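You operate a simulated robot arm through the tools that you are given. There is no shell and no other tool. Be economical: measure what you need, move in short steps, check, and stop when the job is done.

Carry out the task below with a simulated two-armed robot. There is one attempt and no reset: what you move stays moved.

Task
On the top of the carton bench, fold the white cloth in half, so that its two short edges meet.

The check looks at the end state, three seconds after you hand in, the way a careful person would. Anything else that was tipped, shoved, dropped, spilled or broken makes it a failure. Flat cloth is picked up by pressing the open fingertips on it (5 to 10 N) and closing them slowly along it; thin cloth reads only 2 to 8 mm in the jaws.

Robot
Two 7-joint arms with two-finger parallel grippers on one trunk, on a base that drives. Base frame: it is fixed to the floor where the robot stands at the start and does not move with it; the origin is under the middle of the robot, x ahead of it, y to its left, z up; the surface under the hand at the start is at about z = 0.86. Units: m, rad, N and s.
The left shoulder is at the start at [0.06, 0.143, 0.901], the right one opposite. With the tool pointing down near the work surface each hand reaches from about 0.28 to 0.72 m from the robot's upright axis, wherever it stands, measured 20 degrees to its own side. Places, roughly: top of the carton bench [0.6, 0.3, 0.9]. Payload 1.57 kg a hand.
The TCP of each hand is the grasp point between the finger pads, 0.03 m short of the fingertips. In the tool frame z runs along the fingers and y along their closing line. The gripper opens to 0.11 m. The fingers are 0.024 m wide and 0.012 m thick; the gripper's body (0.048 by 0.112 m) begins 0.078 m behind the TCP.
Orientation is told as [roll, pitch, yaw] about the base's x, y, z axes, in that order, counted from this pose: with the fingers straight down and closing along the base's y, the tool's x points along the base's -x, its y along +y and its z along -z.

Tools
- The arms move only by the tool play_rows. It takes "left_rows", "right_rows" or both (then of equal length, played together; a hand with none holds still); each is a list of rows, each a list of 7 numbers: the shift along the base's x, y, z in units of 20 mm (1.0 is 20 mm), then the turn, a rotation vector about the base's x, y, z in units of 6 degrees (1.0 is 6 degrees), then the closure, from 0 (fully open) to 1 (shut). In form: [[tx, ty, tz, wx, wy, wz, jaw], ...]. A call has 1 to 20 rows; each row shifts and turns the commanded pose from where the row before left it. A call with a number of a shift or a turn outside -1 to 1 is refused whole. Each row takes 0.2 s and may step no farther than 0.05 m and 0.15 rad from the row before; otherwise, or with a gripper value out of range, the whole call is refused. A pose out of reach is approached as far as the arm can. The call stops where the force on the tool passes 40 N (or 10 N more than at its start, if that is more) or the arm is blocked; 0.2 s more then pass. The fingers move at their own pace (about 0.045 m/s each) and stop on an object; they squeeze with about 36 N. The grip force told is the motor's: it shows also when the fingers shut on nothing. Time passes only in rows, and 0.2 s behind the last, so rows that do not move let the fingers close. It gives the time, the measured TCP pose, the force on the tool (base axes), the opening and the grip force at its end, in the units of the frame above (readings bear some noise), with the torque about the TCP (base axes, N m) and any sound that the robot's microphone picked up.
- Cameras (640 x 400 px; columns grow to the right, rows downward): "scene" is now at [0.0429, 0.0249, 1.5122]; the picture's right is [0.44, -0.90, 0.00], its down [-0.75, -0.36, -0.56] and it looks along [0.50, 0.24, -0.83] (base axes); focal length 279 px, centre (320, 200). "left" rides on the left gripper at [0.07, -0.016, -0.141] in its tool frame; the picture's right is [0.23, 0.97, 0.00], its down [-0.86, 0.20, -0.48] and it looks along [-0.47, 0.11, 0.88] (tool axes); focal length 222 px, centre (320, 200). "right" rides on the right gripper at [0.07, 0.016, -0.141] in its tool frame; the picture's right is [-0.23, 0.97, 0.00], its down [-0.86, -0.20, -0.48] and it looks along [-0.47, -0.11, 0.88] (tool axes); focal length 222 px, centre (320, 200). There is no depth. A picture from a camera that has moved, and an enlarged one, comes with that camera's place and axes in the base frame and with its lens. The place of the scene camera against the robot may be out by one fixed shift of up to 0.018 m in any direction.
- get_image(camera): a new picture of that camera. No time passes.
- slide_trunk(by): slides the trunk up (or, below 0, down) by that many m; the arms and the scene camera ride with it, the base frame stays. It gives what a move gives, with no picture.
- drive_base(legs): drives the robot by 1 to 6 legs, each [ahead, left, turn to the left] in m, m and rad, along the robot's own axes; the way and the turn of a leg run together, so that a leg with both is an arc; at most 1.5 m and 3.142 rad a leg. The arms and the cameras ride along, it lands a little off, and it stops where it bumps. It gives what a move gives.
- pan_tilt(pan, tilt): turns the head with the scene camera to pan (to the left, within 1.501 rad either way) and tilt (down, from -0.506 to 1.204), counted from straight ahead of the robot. It gives what a move gives.
- enlarge(camera, box): a new picture of the part [left, top, right, bottom] of that camera's present view, enlarged. No time passes.
- hand_in(): hands the job in; it is judged then, once.

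Work in short steps. Places have to be worked out from the pictures, the camera data and where the tool is seen: move nearer, look again, correct. Check each grasp and each placing, and mend what went wrong. You have 120 turns and 88 pictures in all, those below and enlarged ones among them. Open the grippers and draw the arms clear of the work before you hand the job in, unless the task says otherwise; then end with one line.

The tools are called as name(argument=value, ...) on one line, values as JSON. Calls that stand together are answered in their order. play_rows: Moves the arms, as the interface text tells. Its arguments: {"type":"object","properties":{"left_rows":{"type":"array","items":{"type":"array","items":{"type":"number"}}},"right_rows":{"type":"array","items":{"type":"array","items":{"type":"number"}}}},"required":[]} The other tools are called the same way: slide_trunk (by) slides the trunk up or down; drive_base (legs) drives the base; pan_tilt (pan, tilt) turns the head that bears the scene camera; get_image (camera) takes a picture; enlarge (camera, box) takes an enlarged picture of a part of a camera's view; hand_in () hands the job in.

At the start:

```text
time: 0.0
left_eef_pos: [0.4339, 0.3888, 0.9987]
left_ee_rot: [-0.001, 0.0, 0.001]
left_force: [0.0, 0.5, -0.8]
left_wrist_torque: [0.01, 0.03, 0.01]
left_grip_width: 0.1102
left_grip_force: 0.0
right_eef_pos: [0.4562, -0.0671, 1.0157]
right_ee_rot: [0.001, -0.001, 0.0]
right_force: [0.0, -0.7, 0.6]
right_wrist_torque: [0.01, -0.02, 0.01]
right_grip_width: 0.11
right_grip_force: 0.2
trunk travel left (down, up): [-0.5, 0.09]
robot x, y, heading: [0.0044, -0.0029, -0.0]
head pan, tilt: [0.452, 0.981]
```

scene: 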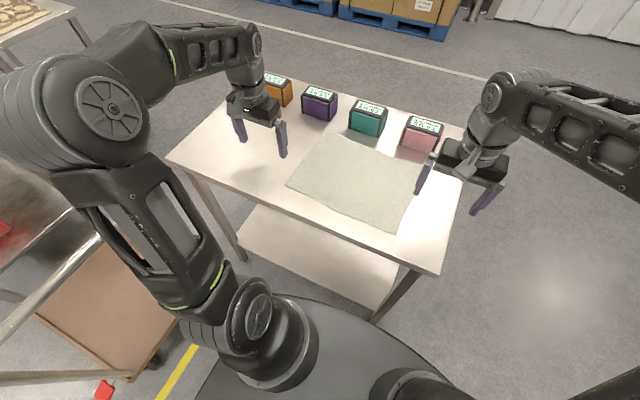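
right: 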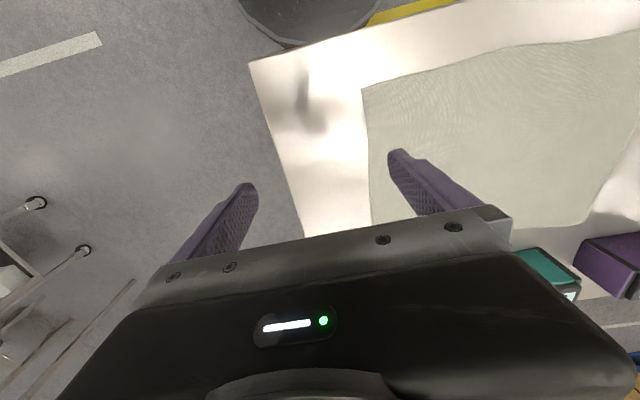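
left: 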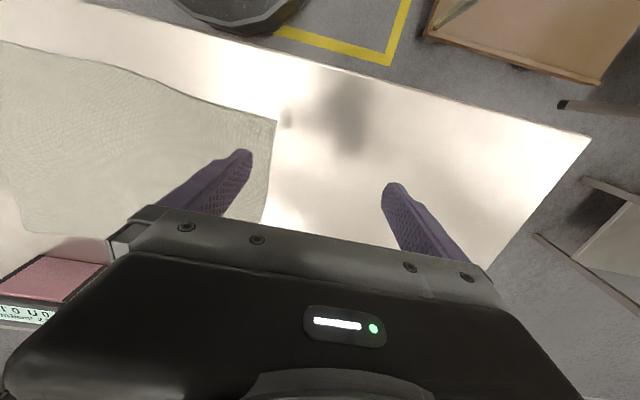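

I'll get an enlarged view of the cloth to find its corners.

enlarge(camera="scene", box=[240, 70, 480, 270])

```text
2.00 times, centred on (360, 170) of scene
camera zoom: at [0.0429, 0.0249, 1.5122], right [0.44, -0.9, 0.0], down [-0.75, -0.36, -0.56], along [0.5, 0.24, -0.83], focal length 557 px, centre (240, 260)
```

zoom: 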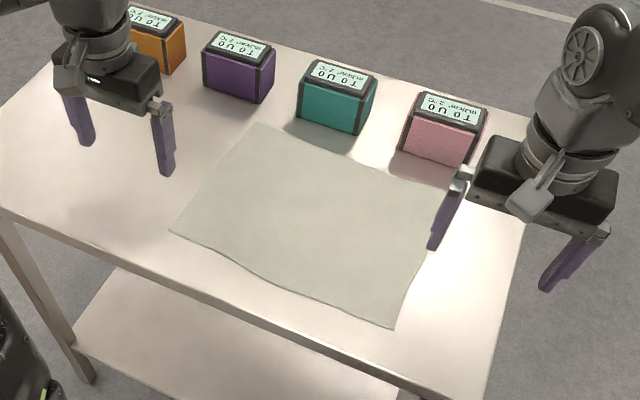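

The cloth spans about x 0.43–0.70, y -0.01–0.32, with the short edges running along x. I plan to work from the right end of the bench, facing +y, so I check the floor there first.

slide_trunk(by=0.08)

pan_tilt(pan=-0.9, tilt=0.8)

get_image(camera="scene")

pan_tilt(pan=-0.1, tilt=1.2)

get_image(camera="scene")

```text
time: 1.2
left_eef_pos: [0.4352, 0.3886, 1.0787]
left_ee_rot: [0.0, 0.0, 0.001]
left_force: [-0.5, -0.9, 1.4]
left_wrist_torque: [0.0, 0.0, -0.02]
left_grip_width: 0.1098
left_grip_force: 0.1
right_eef_pos: [0.4559, -0.0659, 1.0946]
right_ee_rot: [0.001, -0.001, 0.0]
right_force: [-0.2, -0.1, -0.8]
right_wrist_torque: [-0.03, -0.01, 0.0]
right_grip_width: 0.1101
right_grip_force: 0.1
trunk travel left (down, up): [-0.58, 0.01]
robot x, y, heading: [0.001, -0.0017, -0.001]
head pan, tilt: [0.452, 0.981]
```

```text
time: 2.7
left_eef_pos: [0.4346, 0.3896, 1.078]
left_ee_rot: [-0.001, 0.0, -0.002]
left_force: [0.6, 0.5, -0.3]
left_wrist_torque: [0.01, 0.02, -0.02]
left_grip_width: 0.1103
left_grip_force: 0.1
right_eef_pos: [0.4549, -0.0671, 1.0944]
right_ee_rot: [0.0, 0.0, 0.0]
right_force: [-0.4, -1.0, -0.3]
right_wrist_torque: [-0.02, -0.01, 0.01]
right_grip_width: 0.1102
right_grip_force: 0.0
trunk travel left (down, up): [-0.58, 0.01]
robot x, y, heading: [-0.0009, -0.0001, 0.001]
head pan, tilt: [-0.901, 0.799]
```

```text
83 pictures are left
camera scene: at [0.0294, -0.0692, 1.606], right [-0.78, -0.62, 0.0], down [-0.45, 0.56, -0.7], along [0.43, -0.55, -0.72], focal length 279 px, centre (320, 200)
```

scene: 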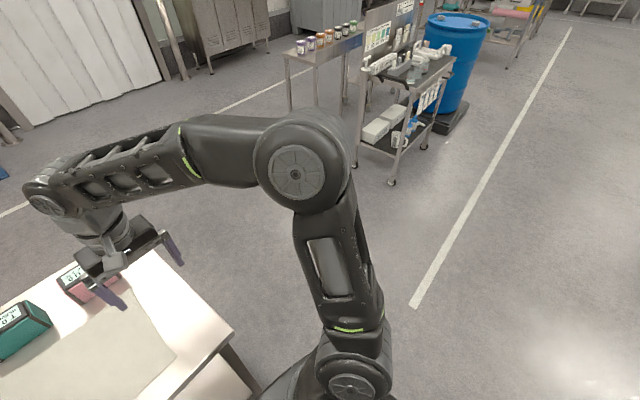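

```text
time: 3.8
left_eef_pos: [0.4332, 0.3901, 1.0784]
left_ee_rot: [-0.001, -0.002, 0.0]
left_force: [-1.1, 0.6, 0.2]
left_wrist_torque: [0.0, 0.0, 0.02]
left_grip_width: 0.1101
left_grip_force: 0.0
right_eef_pos: [0.4578, -0.0664, 1.0956]
right_ee_rot: [0.0, 0.002, 0.0]
right_force: [0.1, -0.4, -0.6]
right_wrist_torque: [0.04, 0.0, 0.0]
right_grip_width: 0.1098
right_grip_force: 0.0
trunk travel left (down, up): [-0.58, 0.01]
robot x, y, heading: [-0.0007, -0.0013, -0.0]
head pan, tilt: [-0.099, 1.201]
```

```text
82 pictures are left
camera scene: at [0.0349, -0.0116, 1.5783], right [-0.1, -0.99, 0.0], down [-0.93, 0.09, -0.36], along [0.36, -0.04, -0.93], focal length 279 px, centre (320, 200)
```

scene: 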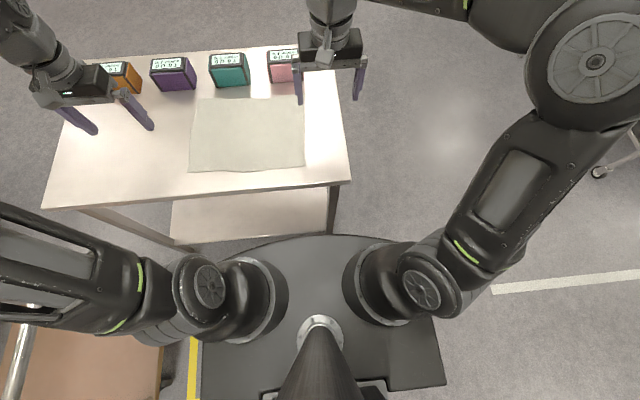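

The right side is clear. I drive right, ahead, then turn left to face the right end of the bench, keeping well off it.

drive_base(legs=[[0, -0.9, 0], [0.57, 0, 0], [0, 0, 1.5708]])

pan_tilt(pan=0, tilt=0.9)

get_image(camera="scene")

```text
time: 15.2
left_eef_pos: [0.193, -0.4602, 1.0792]
left_ee_rot: [0.002, 0.001, 1.572]
left_force: [-0.1, -0.1, -0.3]
left_wrist_torque: [0.02, -0.02, 0.0]
left_grip_width: 0.1102
left_grip_force: 0.1
right_eef_pos: [0.6476, -0.4397, 1.0962]
right_ee_rot: [0.001, -0.001, 1.571]
right_force: [0.6, 0.4, -0.6]
right_wrist_torque: [0.03, 0.02, 0.02]
right_grip_width: 0.11
right_grip_force: 0.1
trunk travel left (down, up): [-0.58, 0.01]
robot x, y, heading: [0.5822, -0.89, 1.572]
head pan, tilt: [-0.099, 1.201]
```

```text
time: 16.0
left_eef_pos: [0.1926, -0.4611, 1.0771]
left_ee_rot: [0.001, 0.0, 1.571]
left_force: [0.1, -0.1, -0.5]
left_wrist_torque: [0.01, 0.01, -0.06]
left_grip_width: 0.1104
left_grip_force: 0.1
right_eef_pos: [0.6467, -0.4387, 1.0956]
right_ee_rot: [0.0, 0.001, 1.569]
right_force: [-0.3, 0.9, -0.2]
right_wrist_torque: [0.0, -0.02, 0.01]
right_grip_width: 0.1097
right_grip_force: 0.0
trunk travel left (down, up): [-0.58, 0.01]
robot x, y, heading: [0.5835, -0.8976, 1.567]
head pan, tilt: [0.0, 0.901]
```

```text
81 pictures are left
camera scene: at [0.5903, -0.8563, 1.598], right [1.0, 0.0, 0.0], down [0.0, -0.78, -0.62], along [0.0, 0.62, -0.78], focal length 279 px, centre (320, 200)
```

scene: 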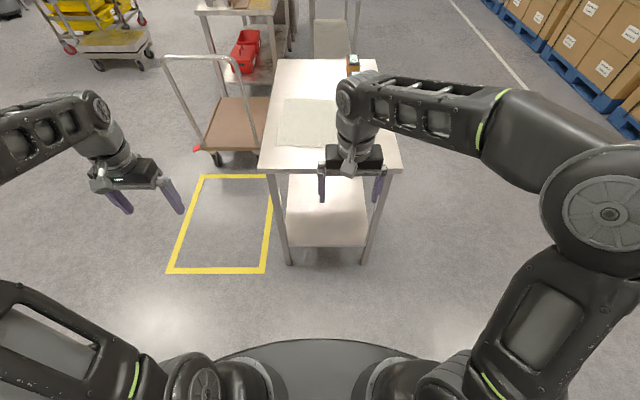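

The bench's right end is at y≈-0.14. I first pull the left hand in over the bench line and align the right hand, then drive closer.

play_rows(left_rows=[[1, 0, 0, 0, 0, 0, 0], [1, 0, 0, 0, 0, 0, 0], [1, 0, 0, 0, 0, 0, 0], [1, 0, 0, 0, 0, 0, 0], [1, 0, 0, 0, 0, 0, 0], [1, 0, 0, 0, 0, 0, 0], [1, 0, 0, 0, 0, 0, 0], [1, 0, 0, 0, 0, 0, 0], [1, 0, 0, 0, 0, 0, 0], [1, 0, 0, 0, 0, 0, 0], [1, 0, 0, 0, 0, 0, 0], [1, 0, 0, 0, 0, 0, 0], [1, 0, 0, 0, 0, 0, 0]], right_rows=[[0.2, 0, 0, 0, 0, 0, 0], [0.2, 0, 0, 0, 0, 0, 0], [0.2, 0, 0, 0, 0, 0, 0], [0.2, 0, 0, 0, 0, 0, 0], [0.2, 0, 0, 0, 0, 0, 0], [0.2, 0, 0, 0, 0, 0, 0], [0.2, 0, 0, 0, 0, 0, 0], [0.2, 0, 0, 0, 0, 0, 0], [0.2, 0, 0, 0, 0, 0, 0], [0.2, 0, 0, 0, 0, 0, 0], [0.2, 0, 0, 0, 0, 0, 0], [0.2, 0, 0, 0, 0, 0, 0], [0.2, 0, 0, 0, 0, 0, 0]])

drive_base(legs=[[0.37, 0, 0]])

pan_tilt(pan=0, tilt=1.1)

get_image(camera="scene")

get_image(camera="left")

get_image(camera="right")

```text
time: 18.8
left_eef_pos: [0.4523, -0.4607, 1.0822]
left_ee_rot: [0.0, 0.0, 1.571]
left_force: [-0.9, -0.1, -0.3]
left_wrist_torque: [0.03, 0.01, -0.02]
left_grip_width: 0.11
left_grip_force: 0.0
right_eef_pos: [0.6996, -0.4397, 1.0961]
right_ee_rot: [-0.002, 0.001, 1.57]
right_force: [-0.1, 0.2, -0.4]
right_wrist_torque: [-0.02, -0.02, 0.0]
right_grip_width: 0.1099
right_grip_force: 0.1
trunk travel left (down, up): [-0.58, 0.01]
robot x, y, heading: [0.5832, -0.8943, 1.573]
head pan, tilt: [0.0, 0.901]
```

```text
time: 21.2
left_eef_pos: [0.4497, -0.0854, 1.0802]
left_ee_rot: [-0.001, 0.0, 1.575]
left_force: [0.1, 0.0, -0.1]
left_wrist_torque: [-0.05, 0.01, 0.01]
left_grip_width: 0.1099
left_grip_force: 0.1
right_eef_pos: [0.6969, -0.064, 1.0942]
right_ee_rot: [-0.001, 0.002, 1.577]
right_force: [-0.7, 1.4, -0.1]
right_wrist_torque: [-0.02, -0.03, 0.02]
right_grip_width: 0.1102
right_grip_force: 0.1
trunk travel left (down, up): [-0.58, 0.01]
robot x, y, heading: [0.5817, -0.5223, 1.573]
head pan, tilt: [0.0, 0.901]
```

```text
time: 21.9
left_eef_pos: [0.4498, -0.0864, 1.0802]
left_ee_rot: [0.0, 0.001, 1.576]
left_force: [-0.3, -0.2, 1.0]
left_wrist_torque: [-0.02, -0.05, -0.02]
left_grip_width: 0.1099
left_grip_force: 0.1
right_eef_pos: [0.6966, -0.0641, 1.0961]
right_ee_rot: [-0.001, 0.0, 1.578]
right_force: [-0.2, -0.6, 0.2]
right_wrist_torque: [-0.01, 0.03, -0.03]
right_grip_width: 0.1101
right_grip_force: 0.0
trunk travel left (down, up): [-0.58, 0.01]
robot x, y, heading: [0.5819, -0.5196, 1.581]
head pan, tilt: [0.0, 1.1]
```

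```text
80 pictures are left
camera scene: at [0.5895, -0.494, 1.5843], right [1.0, 0.0, 0.0], down [0.0, -0.89, -0.45], along [0.0, 0.45, -0.89], focal length 279 px, centre (320, 200)
```

scene: 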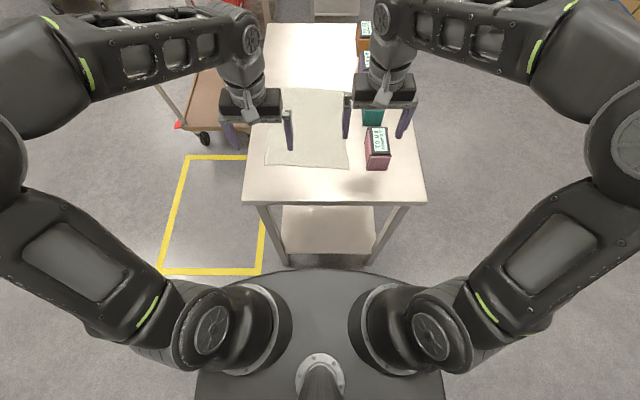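

```text
79 pictures are left
camera left: at [0.4665, -0.1576, 1.2218], right [-0.97, -0.23, 0.0], down [-0.2, 0.85, 0.48], along [-0.11, 0.47, -0.88], focal length 222 px, centre (320, 200)
```

left: 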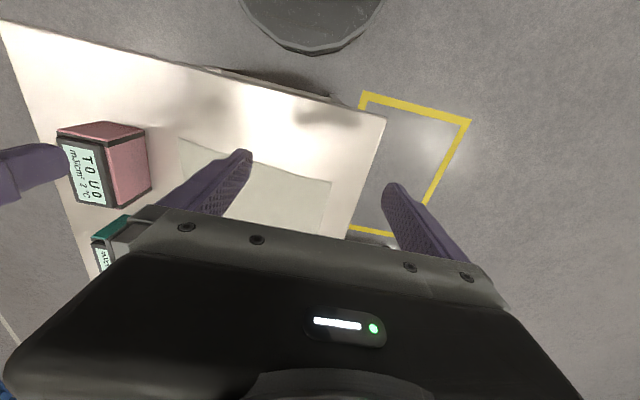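

```text
78 pictures are left
camera right: at [0.6822, -0.1334, 1.2374], right [-0.97, 0.22, 0.0], down [0.2, 0.86, 0.48], along [0.11, 0.47, -0.88], focal length 222 px, centre (320, 200)
```

right: 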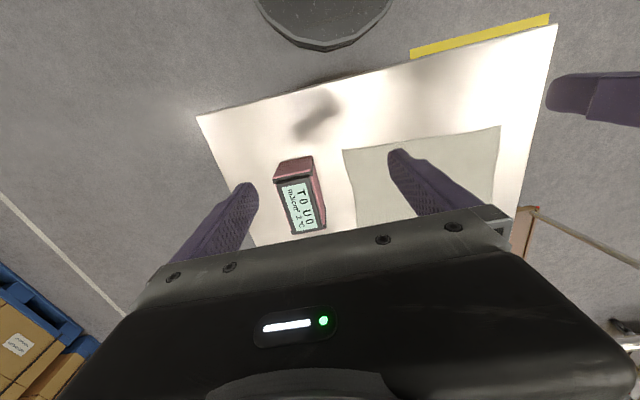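

From the wrist views, the near cloth corners are at about (0.411,-0.002) and (0.667,-0.020), with the pink block just right of x≈0.72. I'll fold the far short edge back toward me, so I drive 4 cm closer and reach forward with the fingers tilted outward to inspect the far edge.

drive_base(legs=[[0.04, 0, 0]])

play_rows(left_rows=[[0, 1, 0, 0.5, 0, 0, 0.3], [0, 1, 0, 0.5, 0, 0, 0.6], [0, 1, 0, 0.5, 0, 0, 0.64], [0, 1, 0, 0.5, 0, 0, 0.64], [0, 1, 0, 0.5, 0, 0, 0.64], [0, 1, 0, 0.5, 0, 0, 0.64], [0, 1, 0, 0.5, 0, 0, 0.64], [0, 1, 0, 0.5, 0, 0, 0.64], [0, 1, 0, 0.5, 0, 0, 0.64], [0, 1, 0, 0.5, 0, 0, 0.64], [0, 1, 0, 0.5, 0, 0, 0.64], [0, 1, 0, 0.5, 0, 0, 0.64]], right_rows=[[-0.17, 1, 0, 0.5, 0, 0, 0.3], [-0.17, 1, 0, 0.5, 0, 0, 0.6], [-0.17, 1, 0, 0.5, 0, 0, 0.64], [-0.17, 1, 0, 0.5, 0, 0, 0.64], [-0.17, 1, 0, 0.5, 0, 0, 0.64], [-0.17, 1, 0, 0.5, 0, 0, 0.64], [-0.17, 1, 0, 0.5, 0, 0, 0.64], [-0.17, 1, 0, 0.5, 0, 0, 0.64], [-0.17, 1, 0, 0.5, 0, 0, 0.64], [-0.17, 1, 0, 0.5, 0, 0, 0.64], [-0.17, 1, 0, 0.5, 0, 0, 0.64], [-0.17, 1, 0, 0.5, 0, 0, 0.64]])

get_image(camera="left")

get_image(camera="right")

get_image(camera="scene")

```text
time: 22.8
left_eef_pos: [0.4491, -0.0453, 1.0777]
left_ee_rot: [-0.001, 0.001, 1.576]
left_force: [0.8, 0.7, 0.5]
left_wrist_torque: [-0.03, -0.03, 0.02]
left_grip_width: 0.1101
left_grip_force: 0.0
right_eef_pos: [0.6966, -0.0227, 1.094]
right_ee_rot: [-0.001, 0.002, 1.575]
right_force: [-0.2, 0.9, 0.6]
right_wrist_torque: [-0.03, 0.01, 0.02]
right_grip_width: 0.1102
right_grip_force: 0.0
trunk travel left (down, up): [-0.58, 0.01]
robot x, y, heading: [0.5819, -0.4798, 1.576]
head pan, tilt: [0.0, 1.1]
```

```text
time: 25.4
left_eef_pos: [0.449, 0.1946, 1.0791]
left_ee_rot: [-0.004, -0.627, 1.576]
left_force: [0.4, -0.1, -0.1]
left_wrist_torque: [-0.01, 0.0, -0.01]
left_grip_width: 0.0397
left_grip_force: 0.0
right_eef_pos: [0.6558, 0.2157, 1.0954]
right_ee_rot: [-0.003, -0.629, 1.578]
right_force: [-0.3, 0.2, -0.1]
right_wrist_torque: [0.01, 0.01, 0.0]
right_grip_width: 0.0396
right_grip_force: 0.1
trunk travel left (down, up): [-0.58, 0.01]
robot x, y, heading: [0.5788, -0.4833, 1.578]
head pan, tilt: [0.0, 1.1]
```

```text
77 pictures are left
camera left: at [0.4659, 0.0533, 1.153], right [-0.97, -0.19, -0.14], down [-0.2, 0.41, 0.89], along [-0.11, 0.89, -0.44], focal length 222 px, centre (320, 200)
```

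left: 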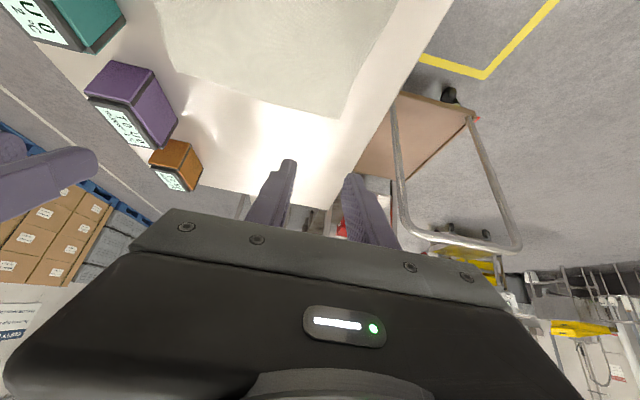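

```text
76 pictures are left
camera right: at [0.6407, 0.0767, 1.169], right [-0.97, 0.18, 0.13], down [0.2, 0.41, 0.89], along [0.11, 0.89, -0.44], focal length 222 px, centre (320, 200)
```

right: 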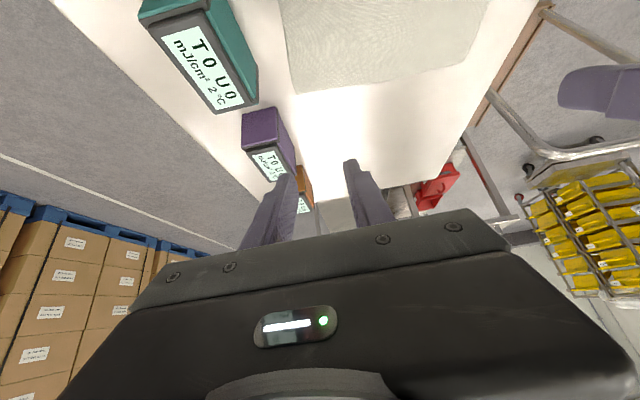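

```text
75 pictures are left
camera scene: at [0.5892, -0.4533, 1.5842], right [1.0, 0.0, 0.0], down [0.0, -0.89, -0.45], along [0.0, 0.45, -0.89], focal length 279 px, centre (320, 200)
```

scene: 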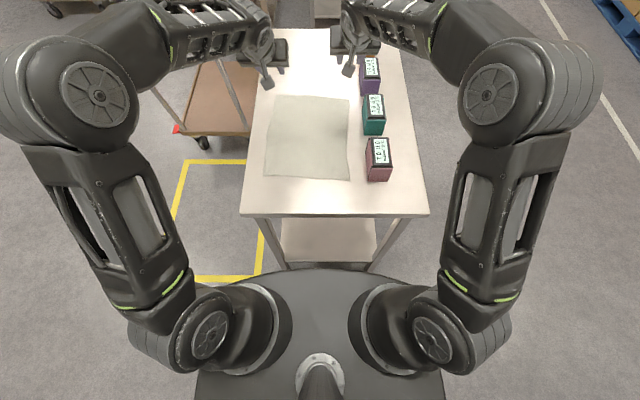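

Far corners come out at (0.422,0.330) and (0.680,0.312); the purple block starts at x≈0.72. I lower both hands to about 6 cm above the far-corner pinch points.

play_rows(left_rows=[[0.056, 0.715, -0.806, 0, 0, 0, 0.64], [0.056, 0.715, -0.806, 0, 0, 0, 0.64], [0.056, 0.715, -0.806, 0, 0, 0, 0.64], [0.056, 0.715, -0.806, 0, 0, 0, 0.64], [0.056, 0.715, -0.806, 0, 0, 0, 0.64], [0.056, 0.715, -0.806, 0, 0, 0, 0.64], [0.056, 0.715, -0.806, 0, 0, 0, 0.64], [0.056, 0.715, -0.806, 0, 0, 0, 0.64]], right_rows=[[-0.075, 0.502, -0.906, 0, 0, 0, 0.64], [-0.075, 0.502, -0.906, 0, 0, 0, 0.64], [-0.075, 0.502, -0.906, 0, 0, 0, 0.64], [-0.075, 0.502, -0.906, 0, 0, 0, 0.64], [-0.075, 0.502, -0.906, 0, 0, 0, 0.64], [-0.075, 0.502, -0.906, 0, 0, 0, 0.64], [-0.075, 0.502, -0.906, 0, 0, 0, 0.64], [-0.075, 0.502, -0.906, 0, 0, 0, 0.64]])

get_image(camera="left")

get_image(camera="right")

get_image(camera="scene")

```text
time: 27.2
left_eef_pos: [0.4589, 0.3092, 0.9504]
left_ee_rot: [-0.003, -0.628, 1.576]
left_force: [0.1, -0.5, 0.1]
left_wrist_torque: [0.02, -0.02, 0.0]
left_grip_width: 0.0398
left_grip_force: 0.1
right_eef_pos: [0.6456, 0.2957, 0.9486]
right_ee_rot: [-0.004, -0.628, 1.578]
right_force: [0.6, 0.1, 0.6]
right_wrist_torque: [0.0, 0.0, 0.03]
right_grip_width: 0.0396
right_grip_force: 0.0
trunk travel left (down, up): [-0.58, 0.01]
robot x, y, heading: [0.5795, -0.4843, 1.577]
head pan, tilt: [0.0, 1.1]
```

```text
74 pictures are left
camera left: at [0.4758, 0.168, 1.0251], right [-0.97, -0.19, -0.14], down [-0.2, 0.41, 0.89], along [-0.11, 0.89, -0.44], focal length 222 px, centre (320, 200)
```

left: 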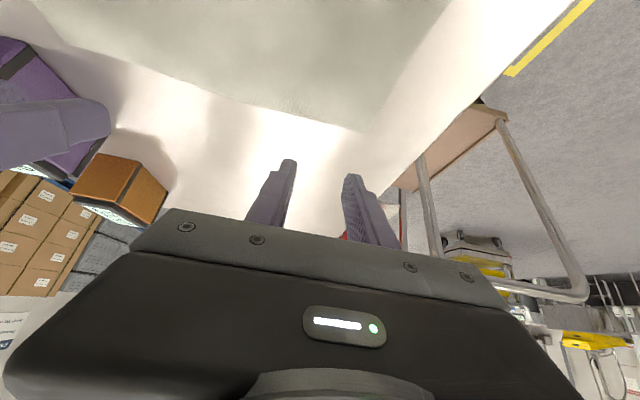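

```text
73 pictures are left
camera right: at [0.6301, 0.1579, 1.0226], right [-0.97, 0.18, 0.13], down [0.2, 0.41, 0.89], along [0.11, 0.89, -0.44], focal length 222 px, centre (320, 200)
```

right: 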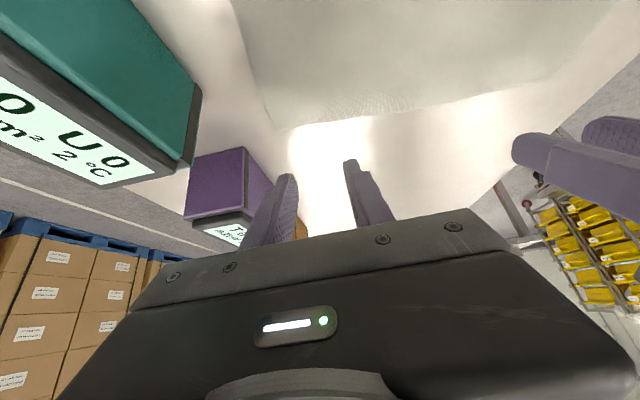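

```text
72 pictures are left
camera scene: at [0.5893, -0.4529, 1.5843], right [1.0, 0.0, 0.0], down [0.0, -0.89, -0.45], along [0.0, 0.45, -0.89], focal length 279 px, centre (320, 200)
```

scene: 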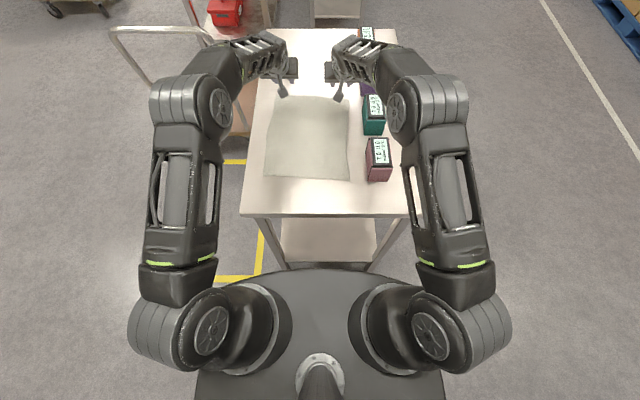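

Corner estimates agree. I lower to about 1 cm above the cloth.

play_rows(left_rows=[[0, 0, -0.85, 0, 0, 0, 0.64], [0, 0, -0.85, 0, 0, 0, 0.64], [0, 0, -0.85, 0, 0, 0, 0.64]], right_rows=[[0, 0, -0.77, 0, 0, 0, 0.64], [0, 0, -0.77, 0, 0, 0, 0.64], [0, 0, -0.77, 0, 0, 0, 0.64]])

play_rows(left_rows=[[0, 0, -0.15, 0, 0, 0, 0.64], [0, 0, 0, 0, 0, 0, 0.64]], right_rows=[[0, 0, -0.15, 0, 0, 0, 0.64], [0, 0, 0, 0, 0, 0, 0.64]])

get_image(camera="left")

get_image(camera="right")

```text
time: 28.0
left_eef_pos: [0.4586, 0.3085, 0.8999]
left_ee_rot: [-0.003, -0.629, 1.575]
left_force: [-0.1, 0.7, -0.3]
left_wrist_torque: [0.02, 0.01, 0.04]
left_grip_width: 0.0398
left_grip_force: 0.1
right_eef_pos: [0.6442, 0.2966, 0.9046]
right_ee_rot: [-0.002, -0.627, 1.577]
right_force: [-0.1, 0.1, -0.4]
right_wrist_torque: [-0.02, -0.01, -0.01]
right_grip_width: 0.0396
right_grip_force: 0.1
trunk travel left (down, up): [-0.58, 0.01]
robot x, y, heading: [0.5818, -0.4823, 1.575]
head pan, tilt: [0.0, 1.1]
```

```text
time: 28.6
left_eef_pos: [0.4594, 0.3077, 0.8969]
left_ee_rot: [-0.004, -0.629, 1.576]
left_force: [0.3, 0.5, -0.1]
left_wrist_torque: [0.0, 0.0, 0.01]
left_grip_width: 0.0395
left_grip_force: 0.1
right_eef_pos: [0.6438, 0.2952, 0.9012]
right_ee_rot: [-0.004, -0.628, 1.577]
right_force: [-0.6, -0.2, -0.2]
right_wrist_torque: [0.01, -0.03, 0.01]
right_grip_width: 0.0396
right_grip_force: 0.1
trunk travel left (down, up): [-0.58, 0.01]
robot x, y, heading: [0.5803, -0.4785, 1.576]
head pan, tilt: [0.0, 1.1]
```

```text
71 pictures are left
camera left: at [0.4756, 0.1667, 0.9714], right [-0.97, -0.19, -0.14], down [-0.2, 0.41, 0.89], along [-0.11, 0.89, -0.44], focal length 222 px, centre (320, 200)
```

left: 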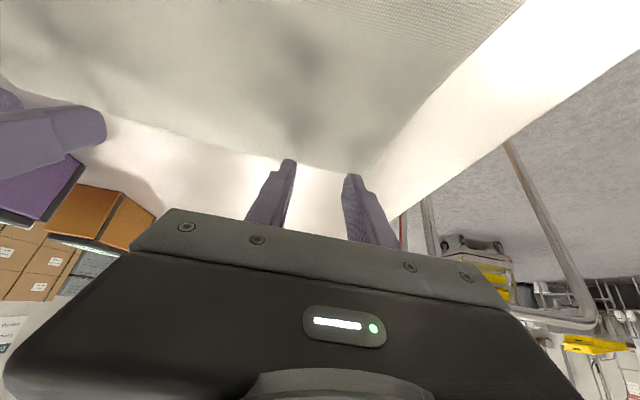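

```text
70 pictures are left
camera right: at [0.6296, 0.1566, 0.9751], right [-0.97, 0.18, 0.13], down [0.2, 0.41, 0.89], along [0.11, 0.89, -0.44], focal length 222 px, centre (320, 200)
```

right: 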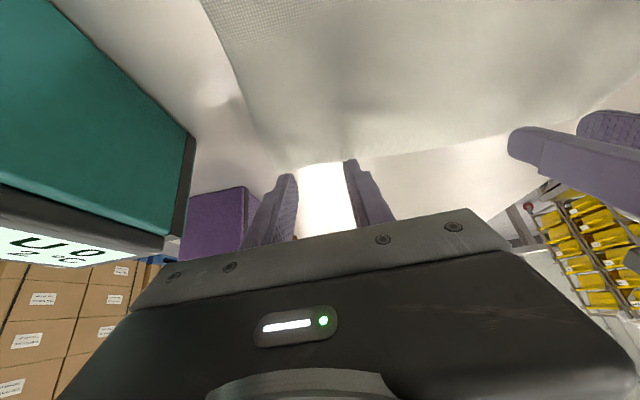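

Fingers are just above the cloth but the outer ones are near the side edges; I shift each hand 6 mm inward and lower in small steps until contact.

play_rows(left_rows=[[0.3, 0, 0, 0, 0, 0, 0.64], [0, 0, -0.15, 0, 0, 0, 0.64], [0, 0, 0, 0, 0, 0, 0.64]], right_rows=[[-0.3, 0, -0.2, 0, 0, 0, 0.64], [0, 0, -0.15, 0, 0, 0, 0.64], [0, 0, 0, 0, 0, 0, 0.64]])

play_rows(left_rows=[[0, 0, -0.12, 0, 0, 0, 0.64], [0, 0, 0, 0, 0, 0, 0.64]], right_rows=[[0, 0, -0.12, 0, 0, 0, 0.64], [0, 0, 0, 0, 0, 0, 0.64]])

```text
time: 29.4
left_eef_pos: [0.4647, 0.3088, 0.8933]
left_ee_rot: [-0.004, -0.628, 1.576]
left_force: [-0.3, 0.2, -0.1]
left_wrist_torque: [0.01, 0.02, 0.0]
left_grip_width: 0.0398
left_grip_force: 0.0
right_eef_pos: [0.6382, 0.2944, 0.8945]
right_ee_rot: [-0.003, -0.627, 1.579]
right_force: [0.0, 0.1, -0.4]
right_wrist_torque: [-0.01, -0.02, -0.02]
right_grip_width: 0.0397
right_grip_force: 0.1
trunk travel left (down, up): [-0.58, 0.01]
robot x, y, heading: [0.5798, -0.4847, 1.578]
head pan, tilt: [0.0, 1.1]
```

```text
time: 30.0
left_eef_pos: [0.4648, 0.308, 0.8921]
left_ee_rot: [-0.003, -0.629, 1.576]
left_force: [-0.5, -0.3, 4.3]
left_wrist_torque: [0.05, 0.06, 0.01]
left_grip_width: 0.0397
left_grip_force: 0.1
right_eef_pos: [0.6369, 0.296, 0.8933]
right_ee_rot: [-0.004, -0.63, 1.578]
right_force: [-0.3, 0.5, 3.3]
right_wrist_torque: [0.01, -0.01, -0.01]
right_grip_width: 0.0396
right_grip_force: 0.0
trunk travel left (down, up): [-0.58, 0.01]
robot x, y, heading: [0.5815, -0.4804, 1.574]
head pan, tilt: [0.0, 1.1]
```

Contact at about 4 N each; I press 1 mm more.

play_rows(left_rows=[[0, 0, -0.05, 0, 0, 0, 0.64], [0, 0, 0, 0, 0, 0, 0.64]], right_rows=[[0, 0, -0.07, 0, 0, 0, 0.64], [0, 0, 0, 0, 0, 0, 0.64]])

```text
time: 30.6
left_eef_pos: [0.4645, 0.3069, 0.8928]
left_ee_rot: [-0.004, -0.632, 1.576]
left_force: [-0.2, 1.1, 8.0]
left_wrist_torque: [0.12, 0.09, -0.02]
left_grip_width: 0.0397
left_grip_force: 0.1
right_eef_pos: [0.638, 0.2955, 0.8925]
right_ee_rot: [-0.001, -0.633, 1.577]
right_force: [0.0, 1.3, 9.8]
right_wrist_torque: [0.08, 0.03, 0.03]
right_grip_width: 0.0396
right_grip_force: 0.1
trunk travel left (down, up): [-0.58, 0.01]
robot x, y, heading: [0.5818, -0.4807, 1.574]
head pan, tilt: [0.0, 1.1]
```

Both press at 8–10 N. I close slowly.

play_rows(left_rows=[[0, 0, 0, 0, 0, 0, 0.68], [0, 0, 0, 0, 0, 0, 0.72], [0, 0, 0, 0, 0, 0, 0.76], [0, 0, 0, 0, 0, 0, 0.8], [0, 0, 0, 0, 0, 0, 0.84], [0, 0, 0, 0, 0, 0, 0.88], [0, 0, 0, 0, 0, 0, 0.92], [0, 0, 0, 0, 0, 0, 0.96], [0, 0, 0, 0, 0, 0, 1], [0, 0, 0, 0, 0, 0, 1], [0, 0, 0, 0, 0, 0, 1], [0, 0, 0, 0, 0, 0, 1]], right_rows=[[0, 0, 0, 0, 0, 0, 0.68], [0, 0, 0, 0, 0, 0, 0.72], [0, 0, 0, 0, 0, 0, 0.76], [0, 0, 0, 0, 0, 0, 0.8], [0, 0, 0, 0, 0, 0, 0.84], [0, 0, 0, 0, 0, 0, 0.88], [0, 0, 0, 0, 0, 0, 0.92], [0, 0, 0, 0, 0, 0, 0.96], [0, 0, 0, 0, 0, 0, 1], [0, 0, 0, 0, 0, 0, 1], [0, 0, 0, 0, 0, 0, 1], [0, 0, 0, 0, 0, 0, 1]])

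get_image(camera="left")

get_image(camera="right")

```text
time: 33.2
left_eef_pos: [0.4654, 0.3067, 0.8934]
left_ee_rot: [-0.005, -0.634, 1.576]
left_force: [3.7, 0.6, 10.8]
left_wrist_torque: [0.11, -0.1, -0.04]
left_grip_width: 0.0093
left_grip_force: 27.9
right_eef_pos: [0.637, 0.2926, 0.8926]
right_ee_rot: [-0.003, -0.63, 1.577]
right_force: [-4.3, -0.3, 16.4]
right_wrist_torque: [0.14, 0.04, 0.09]
right_grip_width: 0.0026
right_grip_force: 24.1
trunk travel left (down, up): [-0.58, 0.01]
robot x, y, heading: [0.5764, -0.487, 1.58]
head pan, tilt: [0.0, 1.1]
```

```text
69 pictures are left
camera left: at [0.4815, 0.1656, 0.9664], right [-0.97, -0.19, -0.14], down [-0.2, 0.41, 0.89], along [-0.11, 0.89, -0.43], focal length 222 px, centre (320, 200)
```

left: 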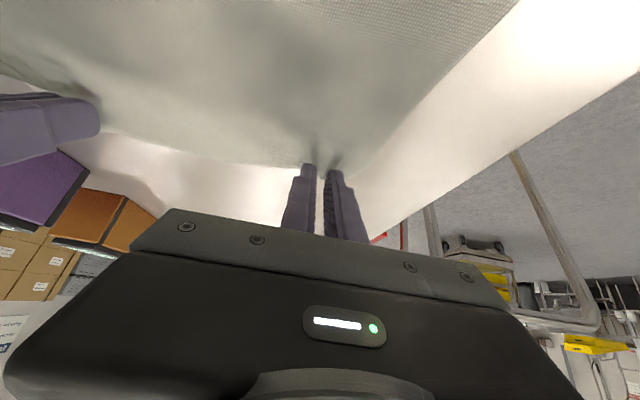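

```text
68 pictures are left
camera right: at [0.6231, 0.1547, 0.9658], right [-0.97, 0.18, 0.13], down [0.2, 0.41, 0.89], along [0.11, 0.89, -0.43], focal length 222 px, centre (320, 200)
```

right: 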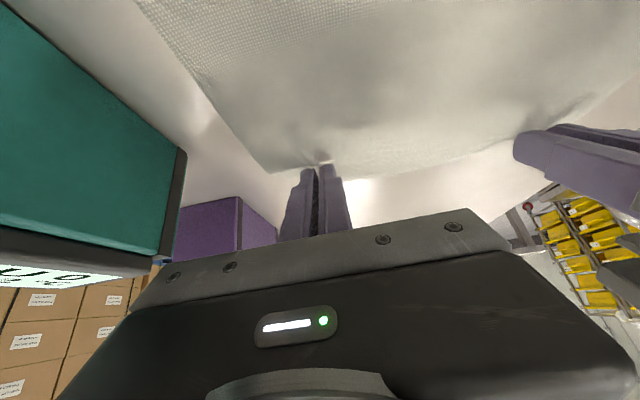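

Readings 9 mm and 2.6 mm with grip force suggest both hold cloth. I lift 3 cm to check.

play_rows(left_rows=[[0, 0, 0.5, 0, 0, 0, 1], [0, 0, 0.5, 0, 0, 0, 1], [0, -0.2, 0.5, 0, 0, 0, 1]], right_rows=[[0, 0, 0.5, 0, 0, 0, 1], [0, 0, 0.5, 0, 0, 0, 1], [0, -0.2, 0.5, 0, 0, 0, 1]])

get_image(camera="left")

get_image(camera="right")

```text
time: 34.0
left_eef_pos: [0.4648, 0.304, 0.9193]
left_ee_rot: [-0.004, -0.626, 1.576]
left_force: [4.7, 0.3, -0.2]
left_wrist_torque: [0.0, -0.12, -0.09]
left_grip_width: 0.0025
left_grip_force: 23.5
right_eef_pos: [0.6382, 0.291, 0.9192]
right_ee_rot: [-0.002, -0.624, 1.577]
right_force: [-5.0, -0.4, -1.7]
right_wrist_torque: [0.0, 0.06, 0.12]
right_grip_width: 0.0022
right_grip_force: 23.5
trunk travel left (down, up): [-0.58, 0.01]
robot x, y, heading: [0.5838, -0.4838, 1.572]
head pan, tilt: [0.0, 1.1]
```

```text
67 pictures are left
camera left: at [0.4815, 0.1631, 0.9949], right [-0.97, -0.19, -0.14], down [-0.2, 0.41, 0.89], along [-0.11, 0.89, -0.44], focal length 222 px, centre (320, 200)
```

left: 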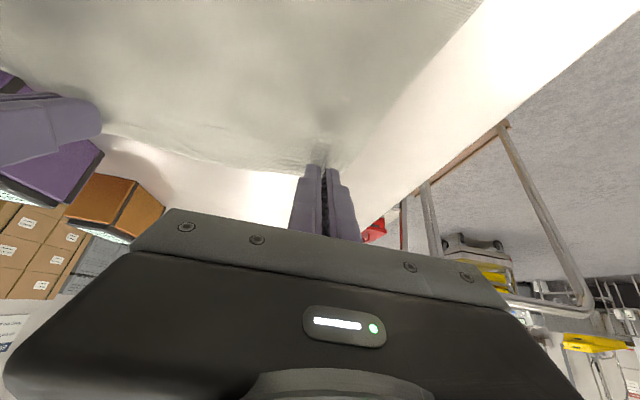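

```text
66 pictures are left
camera right: at [0.6221, 0.1524, 0.9942], right [-0.97, 0.18, 0.13], down [0.19, 0.41, 0.89], along [0.11, 0.89, -0.44], focal length 222 px, centre (320, 200)
```

right: 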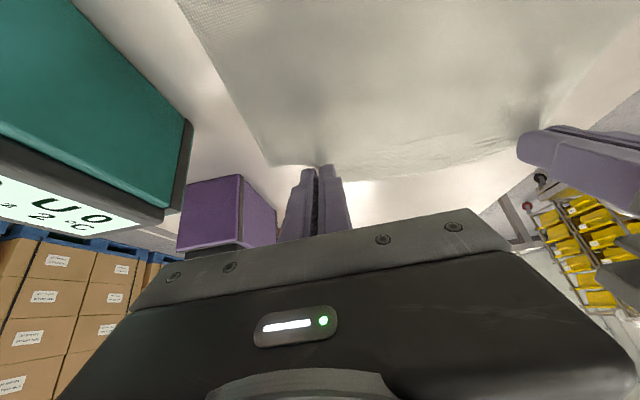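

Both corners are held and lifting cleanly. I carry the edge up and back in an arc toward the near edge, first half now.

play_rows(left_rows=[[0.1, -0.5, 1, 0, 0, 0, 1], [0.05, -0.8, 1, 0, 0, 0, 1], [-0.03, -1, 1, 0, 0, 0, 1], [-0.03, -1, 0.8, 0, 0, 0, 1], [-0.03, -1, 0.6, 0, 0, 0, 1], [-0.03, -1, 0.5, 0, 0, 0, 1], [-0.03, -1, 0.4, 0, 0, 0, 1], [-0.03, -1, 0.2, 0, 0, 0, 1], [-0.03, -1, 0, 0, 0, 0, 1]], right_rows=[[-0.1, -0.5, 1, 0, 0, 0, 1], [-0.05, -0.8, 1, 0, 0, 0, 1], [-0.03, -1, 1, 0, 0, 0, 1], [-0.03, -1, 0.8, 0, 0, 0, 1], [-0.03, -1, 0.6, 0, 0, 0, 1], [-0.03, -1, 0.5, 0, 0, 0, 1], [-0.03, -1, 0.4, 0, 0, 0, 1], [-0.03, -1, 0.2, 0, 0, 0, 1], [-0.03, -1, 0, 0, 0, 0, 1]])

get_image(camera="scene")

get_image(camera="left")

```text
time: 36.0
left_eef_pos: [0.463, 0.1369, 1.0331]
left_ee_rot: [-0.006, -0.63, 1.577]
left_force: [2.6, -0.2, 1.2]
left_wrist_torque: [0.04, -0.09, -0.03]
left_grip_width: 0.0017
left_grip_force: 23.8
right_eef_pos: [0.6308, 0.1256, 1.0315]
right_ee_rot: [-0.004, -0.63, 1.577]
right_force: [-1.0, 0.8, 0.1]
right_wrist_torque: [0.03, 0.06, 0.04]
right_grip_width: 0.0022
right_grip_force: 23.6
trunk travel left (down, up): [-0.58, 0.01]
robot x, y, heading: [0.5785, -0.4801, 1.577]
head pan, tilt: [0.0, 1.1]
```

```text
65 pictures are left
camera scene: at [0.5893, -0.4553, 1.5843], right [1.0, 0.0, 0.0], down [0.0, -0.89, -0.45], along [0.0, 0.45, -0.89], focal length 279 px, centre (320, 200)
```

scene: 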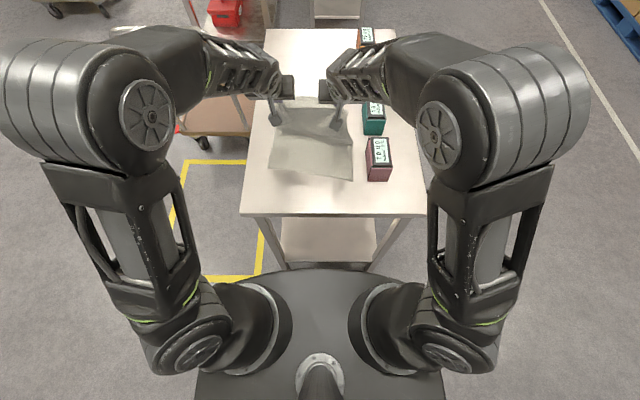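

```text
64 pictures are left
camera left: at [0.4796, -0.0039, 1.1063], right [-0.97, -0.19, -0.14], down [-0.2, 0.41, 0.89], along [-0.11, 0.89, -0.44], focal length 222 px, centre (320, 200)
```

left: 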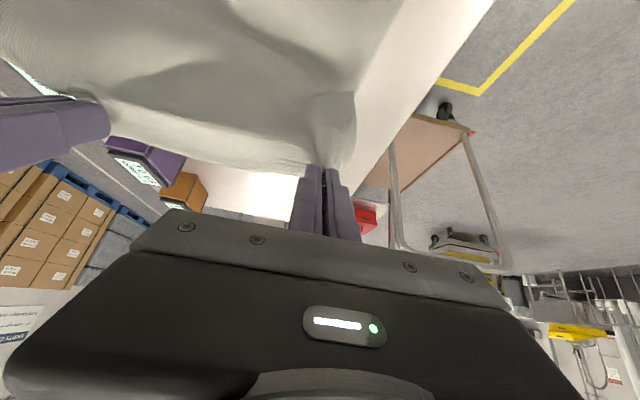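

Cloth is draping well over the mid fold. I continue down to the near edge, increasing the tilt to about 50°.

play_rows(left_rows=[[-0.04, -0.92, -0.3, 0.3, 0, 0, 1], [-0.04, -0.92, -0.5, 0.3, 0, 0, 1], [-0.04, -0.92, -0.7, 0.3, 0, 0, 1], [-0.04, -0.92, -0.9, 0.3, 0, 0, 1], [-0.04, -0.92, -1, 0.3, 0, 0, 1], [-0.04, -0.92, -1, 0.3, 0, 0, 1], [-0.04, -0.92, -0.8, 0.3, 0, 0, 1], [-0.04, -0.92, -0.6, 0.3, 0, 0, 1]], right_rows=[[-0.03, -0.92, -0.3, 0.3, 0, 0, 1], [-0.03, -0.92, -0.5, 0.3, 0, 0, 1], [-0.03, -0.92, -0.7, 0.3, 0, 0, 1], [-0.03, -0.92, -0.9, 0.3, 0, 0, 1], [-0.03, -0.92, -1, 0.3, 0, 0, 1], [-0.03, -0.92, -1, 0.3, 0, 0, 1], [-0.03, -0.92, -0.8, 0.3, 0, 0, 1], [-0.03, -0.92, -0.6, 0.3, 0, 0, 1]])

get_image(camera="scene")

get_image(camera="left")

get_image(camera="right")

```text
time: 38.0
left_eef_pos: [0.4699, 0.007, 0.9351]
left_ee_rot: [-0.176, -0.903, 1.738]
left_force: [-0.7, -0.3, 0.4]
left_wrist_torque: [0.04, 0.02, 0.03]
left_grip_width: 0.0019
left_grip_force: 24.0
left hand out of reach, approached as far as the arm can: row 8
right_eef_pos: [0.6098, -0.0214, 0.9288]
right_ee_rot: [0.116, -0.882, 1.482]
right_force: [0.3, 0.0, -0.5]
right_wrist_torque: [-0.01, -0.03, 0.02]
right_grip_width: 0.0021
right_grip_force: 24.2
trunk travel left (down, up): [-0.58, 0.01]
robot x, y, heading: [0.5812, -0.48, 1.579]
head pan, tilt: [0.0, 1.1]
stopped in row 8 (left hand): the arm was blocked; the commanded pose is now the measured one
```

```text
63 pictures are left
camera scene: at [0.5888, -0.4543, 1.5843], right [1.0, 0.0, 0.0], down [0.0, -0.89, -0.45], along [0.0, 0.45, -0.89], focal length 279 px, centre (320, 200)
```

scene: 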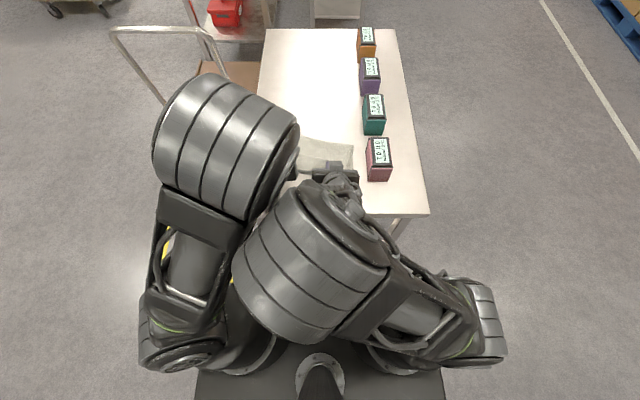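

```text
62 pictures are left
camera left: at [0.4874, -0.1479, 0.9688], right [-0.94, -0.17, -0.28], down [-0.31, 0.14, 0.94], along [-0.12, 0.98, -0.18], focal length 222 px, centre (320, 200)
```

left: 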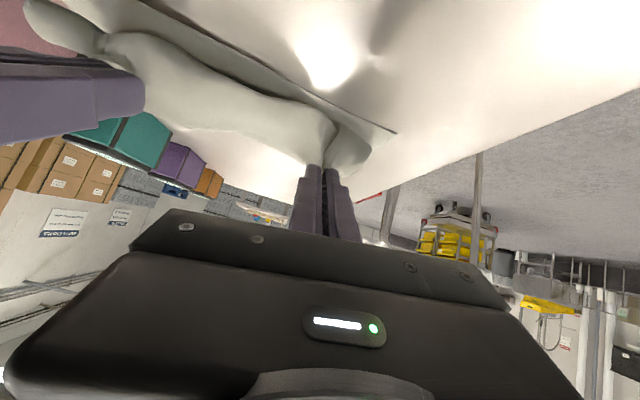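

```text
61 pictures are left
camera right: at [0.5972, -0.1743, 0.9664], right [-0.96, 0.14, 0.25], down [0.27, 0.17, 0.95], along [0.09, 0.97, -0.2], focal length 222 px, centre (320, 200)
```

right: 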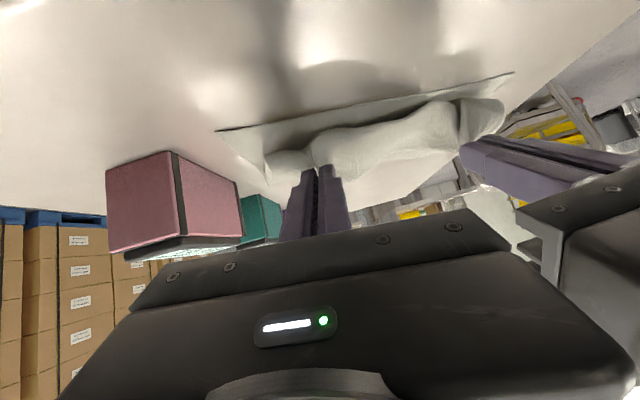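

The arms folded up too close to the body and got stuck twisted. I undo the last bit of travel and tilt, and will then back the base up for more room.

play_rows(left_rows=[[-0.1, 0.73, 0.5, -0.544, 0.202, -0.074, 1], [-0.1, 0.73, 0.5, -0.544, 0.202, -0.074, 1], [-0.1, 0.73, 0.5, -0.544, 0.202, -0.074, 1], [-0.1, 0.73, 0.5, -0.544, 0.202, -0.074, 1], [-0.1, 0.73, 0.5, -0.544, 0.202, -0.074, 1], [0, 0, 0, 0, 0, 0, 1]], right_rows=[[0.19, 0.91, 0.56, -0.488, -0.14, 0.026, 1], [0.19, 0.91, 0.56, -0.488, -0.14, 0.026, 1], [0.19, 0.91, 0.56, -0.488, -0.14, 0.026, 1], [0.19, 0.91, 0.56, -0.488, -0.14, 0.026, 1], [0.19, 0.91, 0.56, -0.488, -0.14, 0.026, 1], [0, 0, 0, 0, 0, 0, 1]])

get_image(camera="scene")

```text
time: 39.4
left_eef_pos: [0.4597, 0.0802, 0.9852]
left_ee_rot: [0.006, -0.626, 1.569]
left_force: [1.7, -0.8, 0.4]
left_wrist_torque: [-0.02, -0.11, -0.05]
left_grip_width: 0.0021
left_grip_force: 23.6
right_eef_pos: [0.6271, 0.0709, 0.9855]
right_ee_rot: [0.002, -0.628, 1.575]
right_force: [-2.4, -0.7, -0.1]
right_wrist_torque: [-0.02, 0.03, 0.03]
right_grip_width: 0.0018
right_grip_force: 23.6
trunk travel left (down, up): [-0.58, 0.01]
robot x, y, heading: [0.5748, -0.4796, 1.578]
head pan, tilt: [0.0, 1.1]
```

```text
60 pictures are left
camera scene: at [0.5892, -0.4548, 1.5843], right [1.0, 0.0, 0.0], down [0.0, -0.89, -0.45], along [0.0, 0.45, -0.89], focal length 279 px, centre (320, 200)
```

scene: 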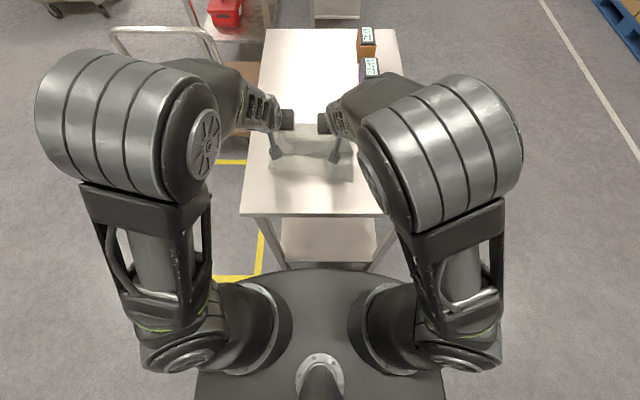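

Arms are back in a sound posture. I lower the held edge to keep slack, then back the base up 7 cm, which carries the edge nearer too.

play_rows(left_rows=[[0, 0, -0.5, 0, 0, 0, 1], [0, 0, -0.5, 0, 0, 0, 1], [0, 0, -0.5, 0, 0, 0, 1], [0, 0, -0.5, 0, 0, 0, 1]], right_rows=[[0.03, 0, -0.5, 0, 0, 0, 1], [0.03, 0, -0.5, 0, 0, 0, 1], [0.03, 0, -0.5, 0, 0, 0, 1], [0.03, 0, -0.5, 0, 0, 0, 1]])

drive_base(legs=[[-0.07, 0, 0]])

get_image(camera="scene")

get_image(camera="left")

get_image(camera="right")

```text
time: 40.4
left_eef_pos: [0.4608, 0.0823, 0.9449]
left_ee_rot: [0.006, -0.626, 1.569]
left_force: [4.6, 0.4, 0.4]
left_wrist_torque: [0.01, -0.13, -0.13]
left_grip_width: 0.0025
left_grip_force: 23.9
right_eef_pos: [0.6324, 0.0696, 0.9426]
right_ee_rot: [0.002, -0.629, 1.574]
right_force: [-3.8, 0.4, 0.1]
right_wrist_torque: [0.01, 0.08, 0.1]
right_grip_width: 0.0021
right_grip_force: 23.7
trunk travel left (down, up): [-0.58, 0.01]
robot x, y, heading: [0.5793, -0.4817, 1.574]
head pan, tilt: [0.0, 1.1]
```

```text
time: 41.4
left_eef_pos: [0.4611, 0.0094, 0.9456]
left_ee_rot: [0.008, -0.627, 1.568]
left_force: [4.4, -1.0, 0.1]
left_wrist_torque: [0.0, -0.16, -0.07]
left_grip_width: 0.0023
left_grip_force: 24.0
right_eef_pos: [0.6318, -0.0002, 0.945]
right_ee_rot: [0.003, -0.629, 1.574]
right_force: [-3.4, -0.6, 0.4]
right_wrist_torque: [0.02, 0.08, 0.08]
right_grip_width: 0.002
right_grip_force: 23.4
trunk travel left (down, up): [-0.58, 0.01]
robot x, y, heading: [0.5805, -0.5514, 1.575]
head pan, tilt: [0.0, 1.1]
```

```text
59 pictures are left
camera scene: at [0.5896, -0.5262, 1.5843], right [1.0, 0.0, 0.0], down [0.0, -0.89, -0.46], along [0.0, 0.46, -0.89], focal length 279 px, centre (320, 200)
```

scene: 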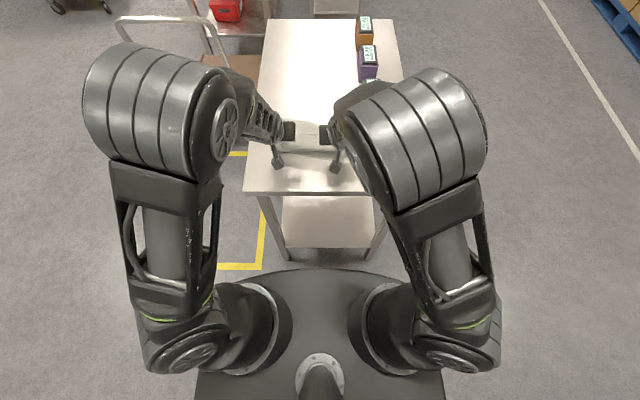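

```text
58 pictures are left
camera left: at [0.4784, -0.1309, 1.0196], right [-0.97, -0.18, -0.13], down [-0.2, 0.41, 0.89], along [-0.11, 0.89, -0.44], focal length 222 px, centre (320, 200)
```

left: 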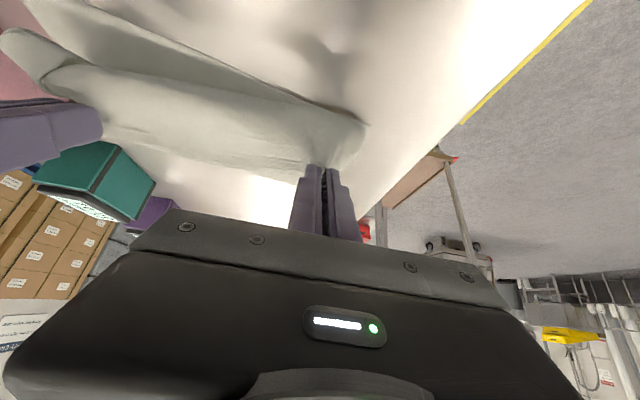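

```text
57 pictures are left
camera right: at [0.6184, -0.1401, 1.0195], right [-0.97, 0.18, 0.13], down [0.2, 0.41, 0.89], along [0.1, 0.89, -0.44], focal length 222 px, centre (320, 200)
```

right: 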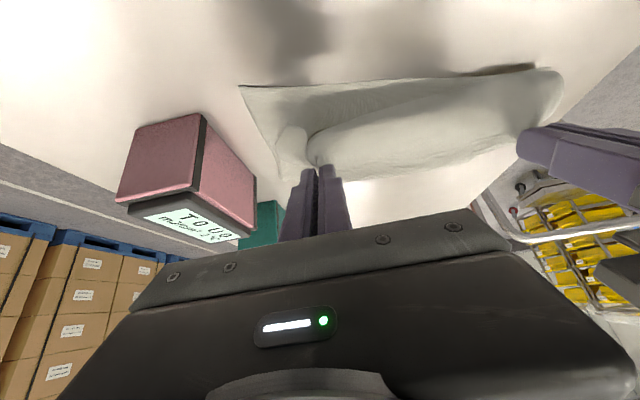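

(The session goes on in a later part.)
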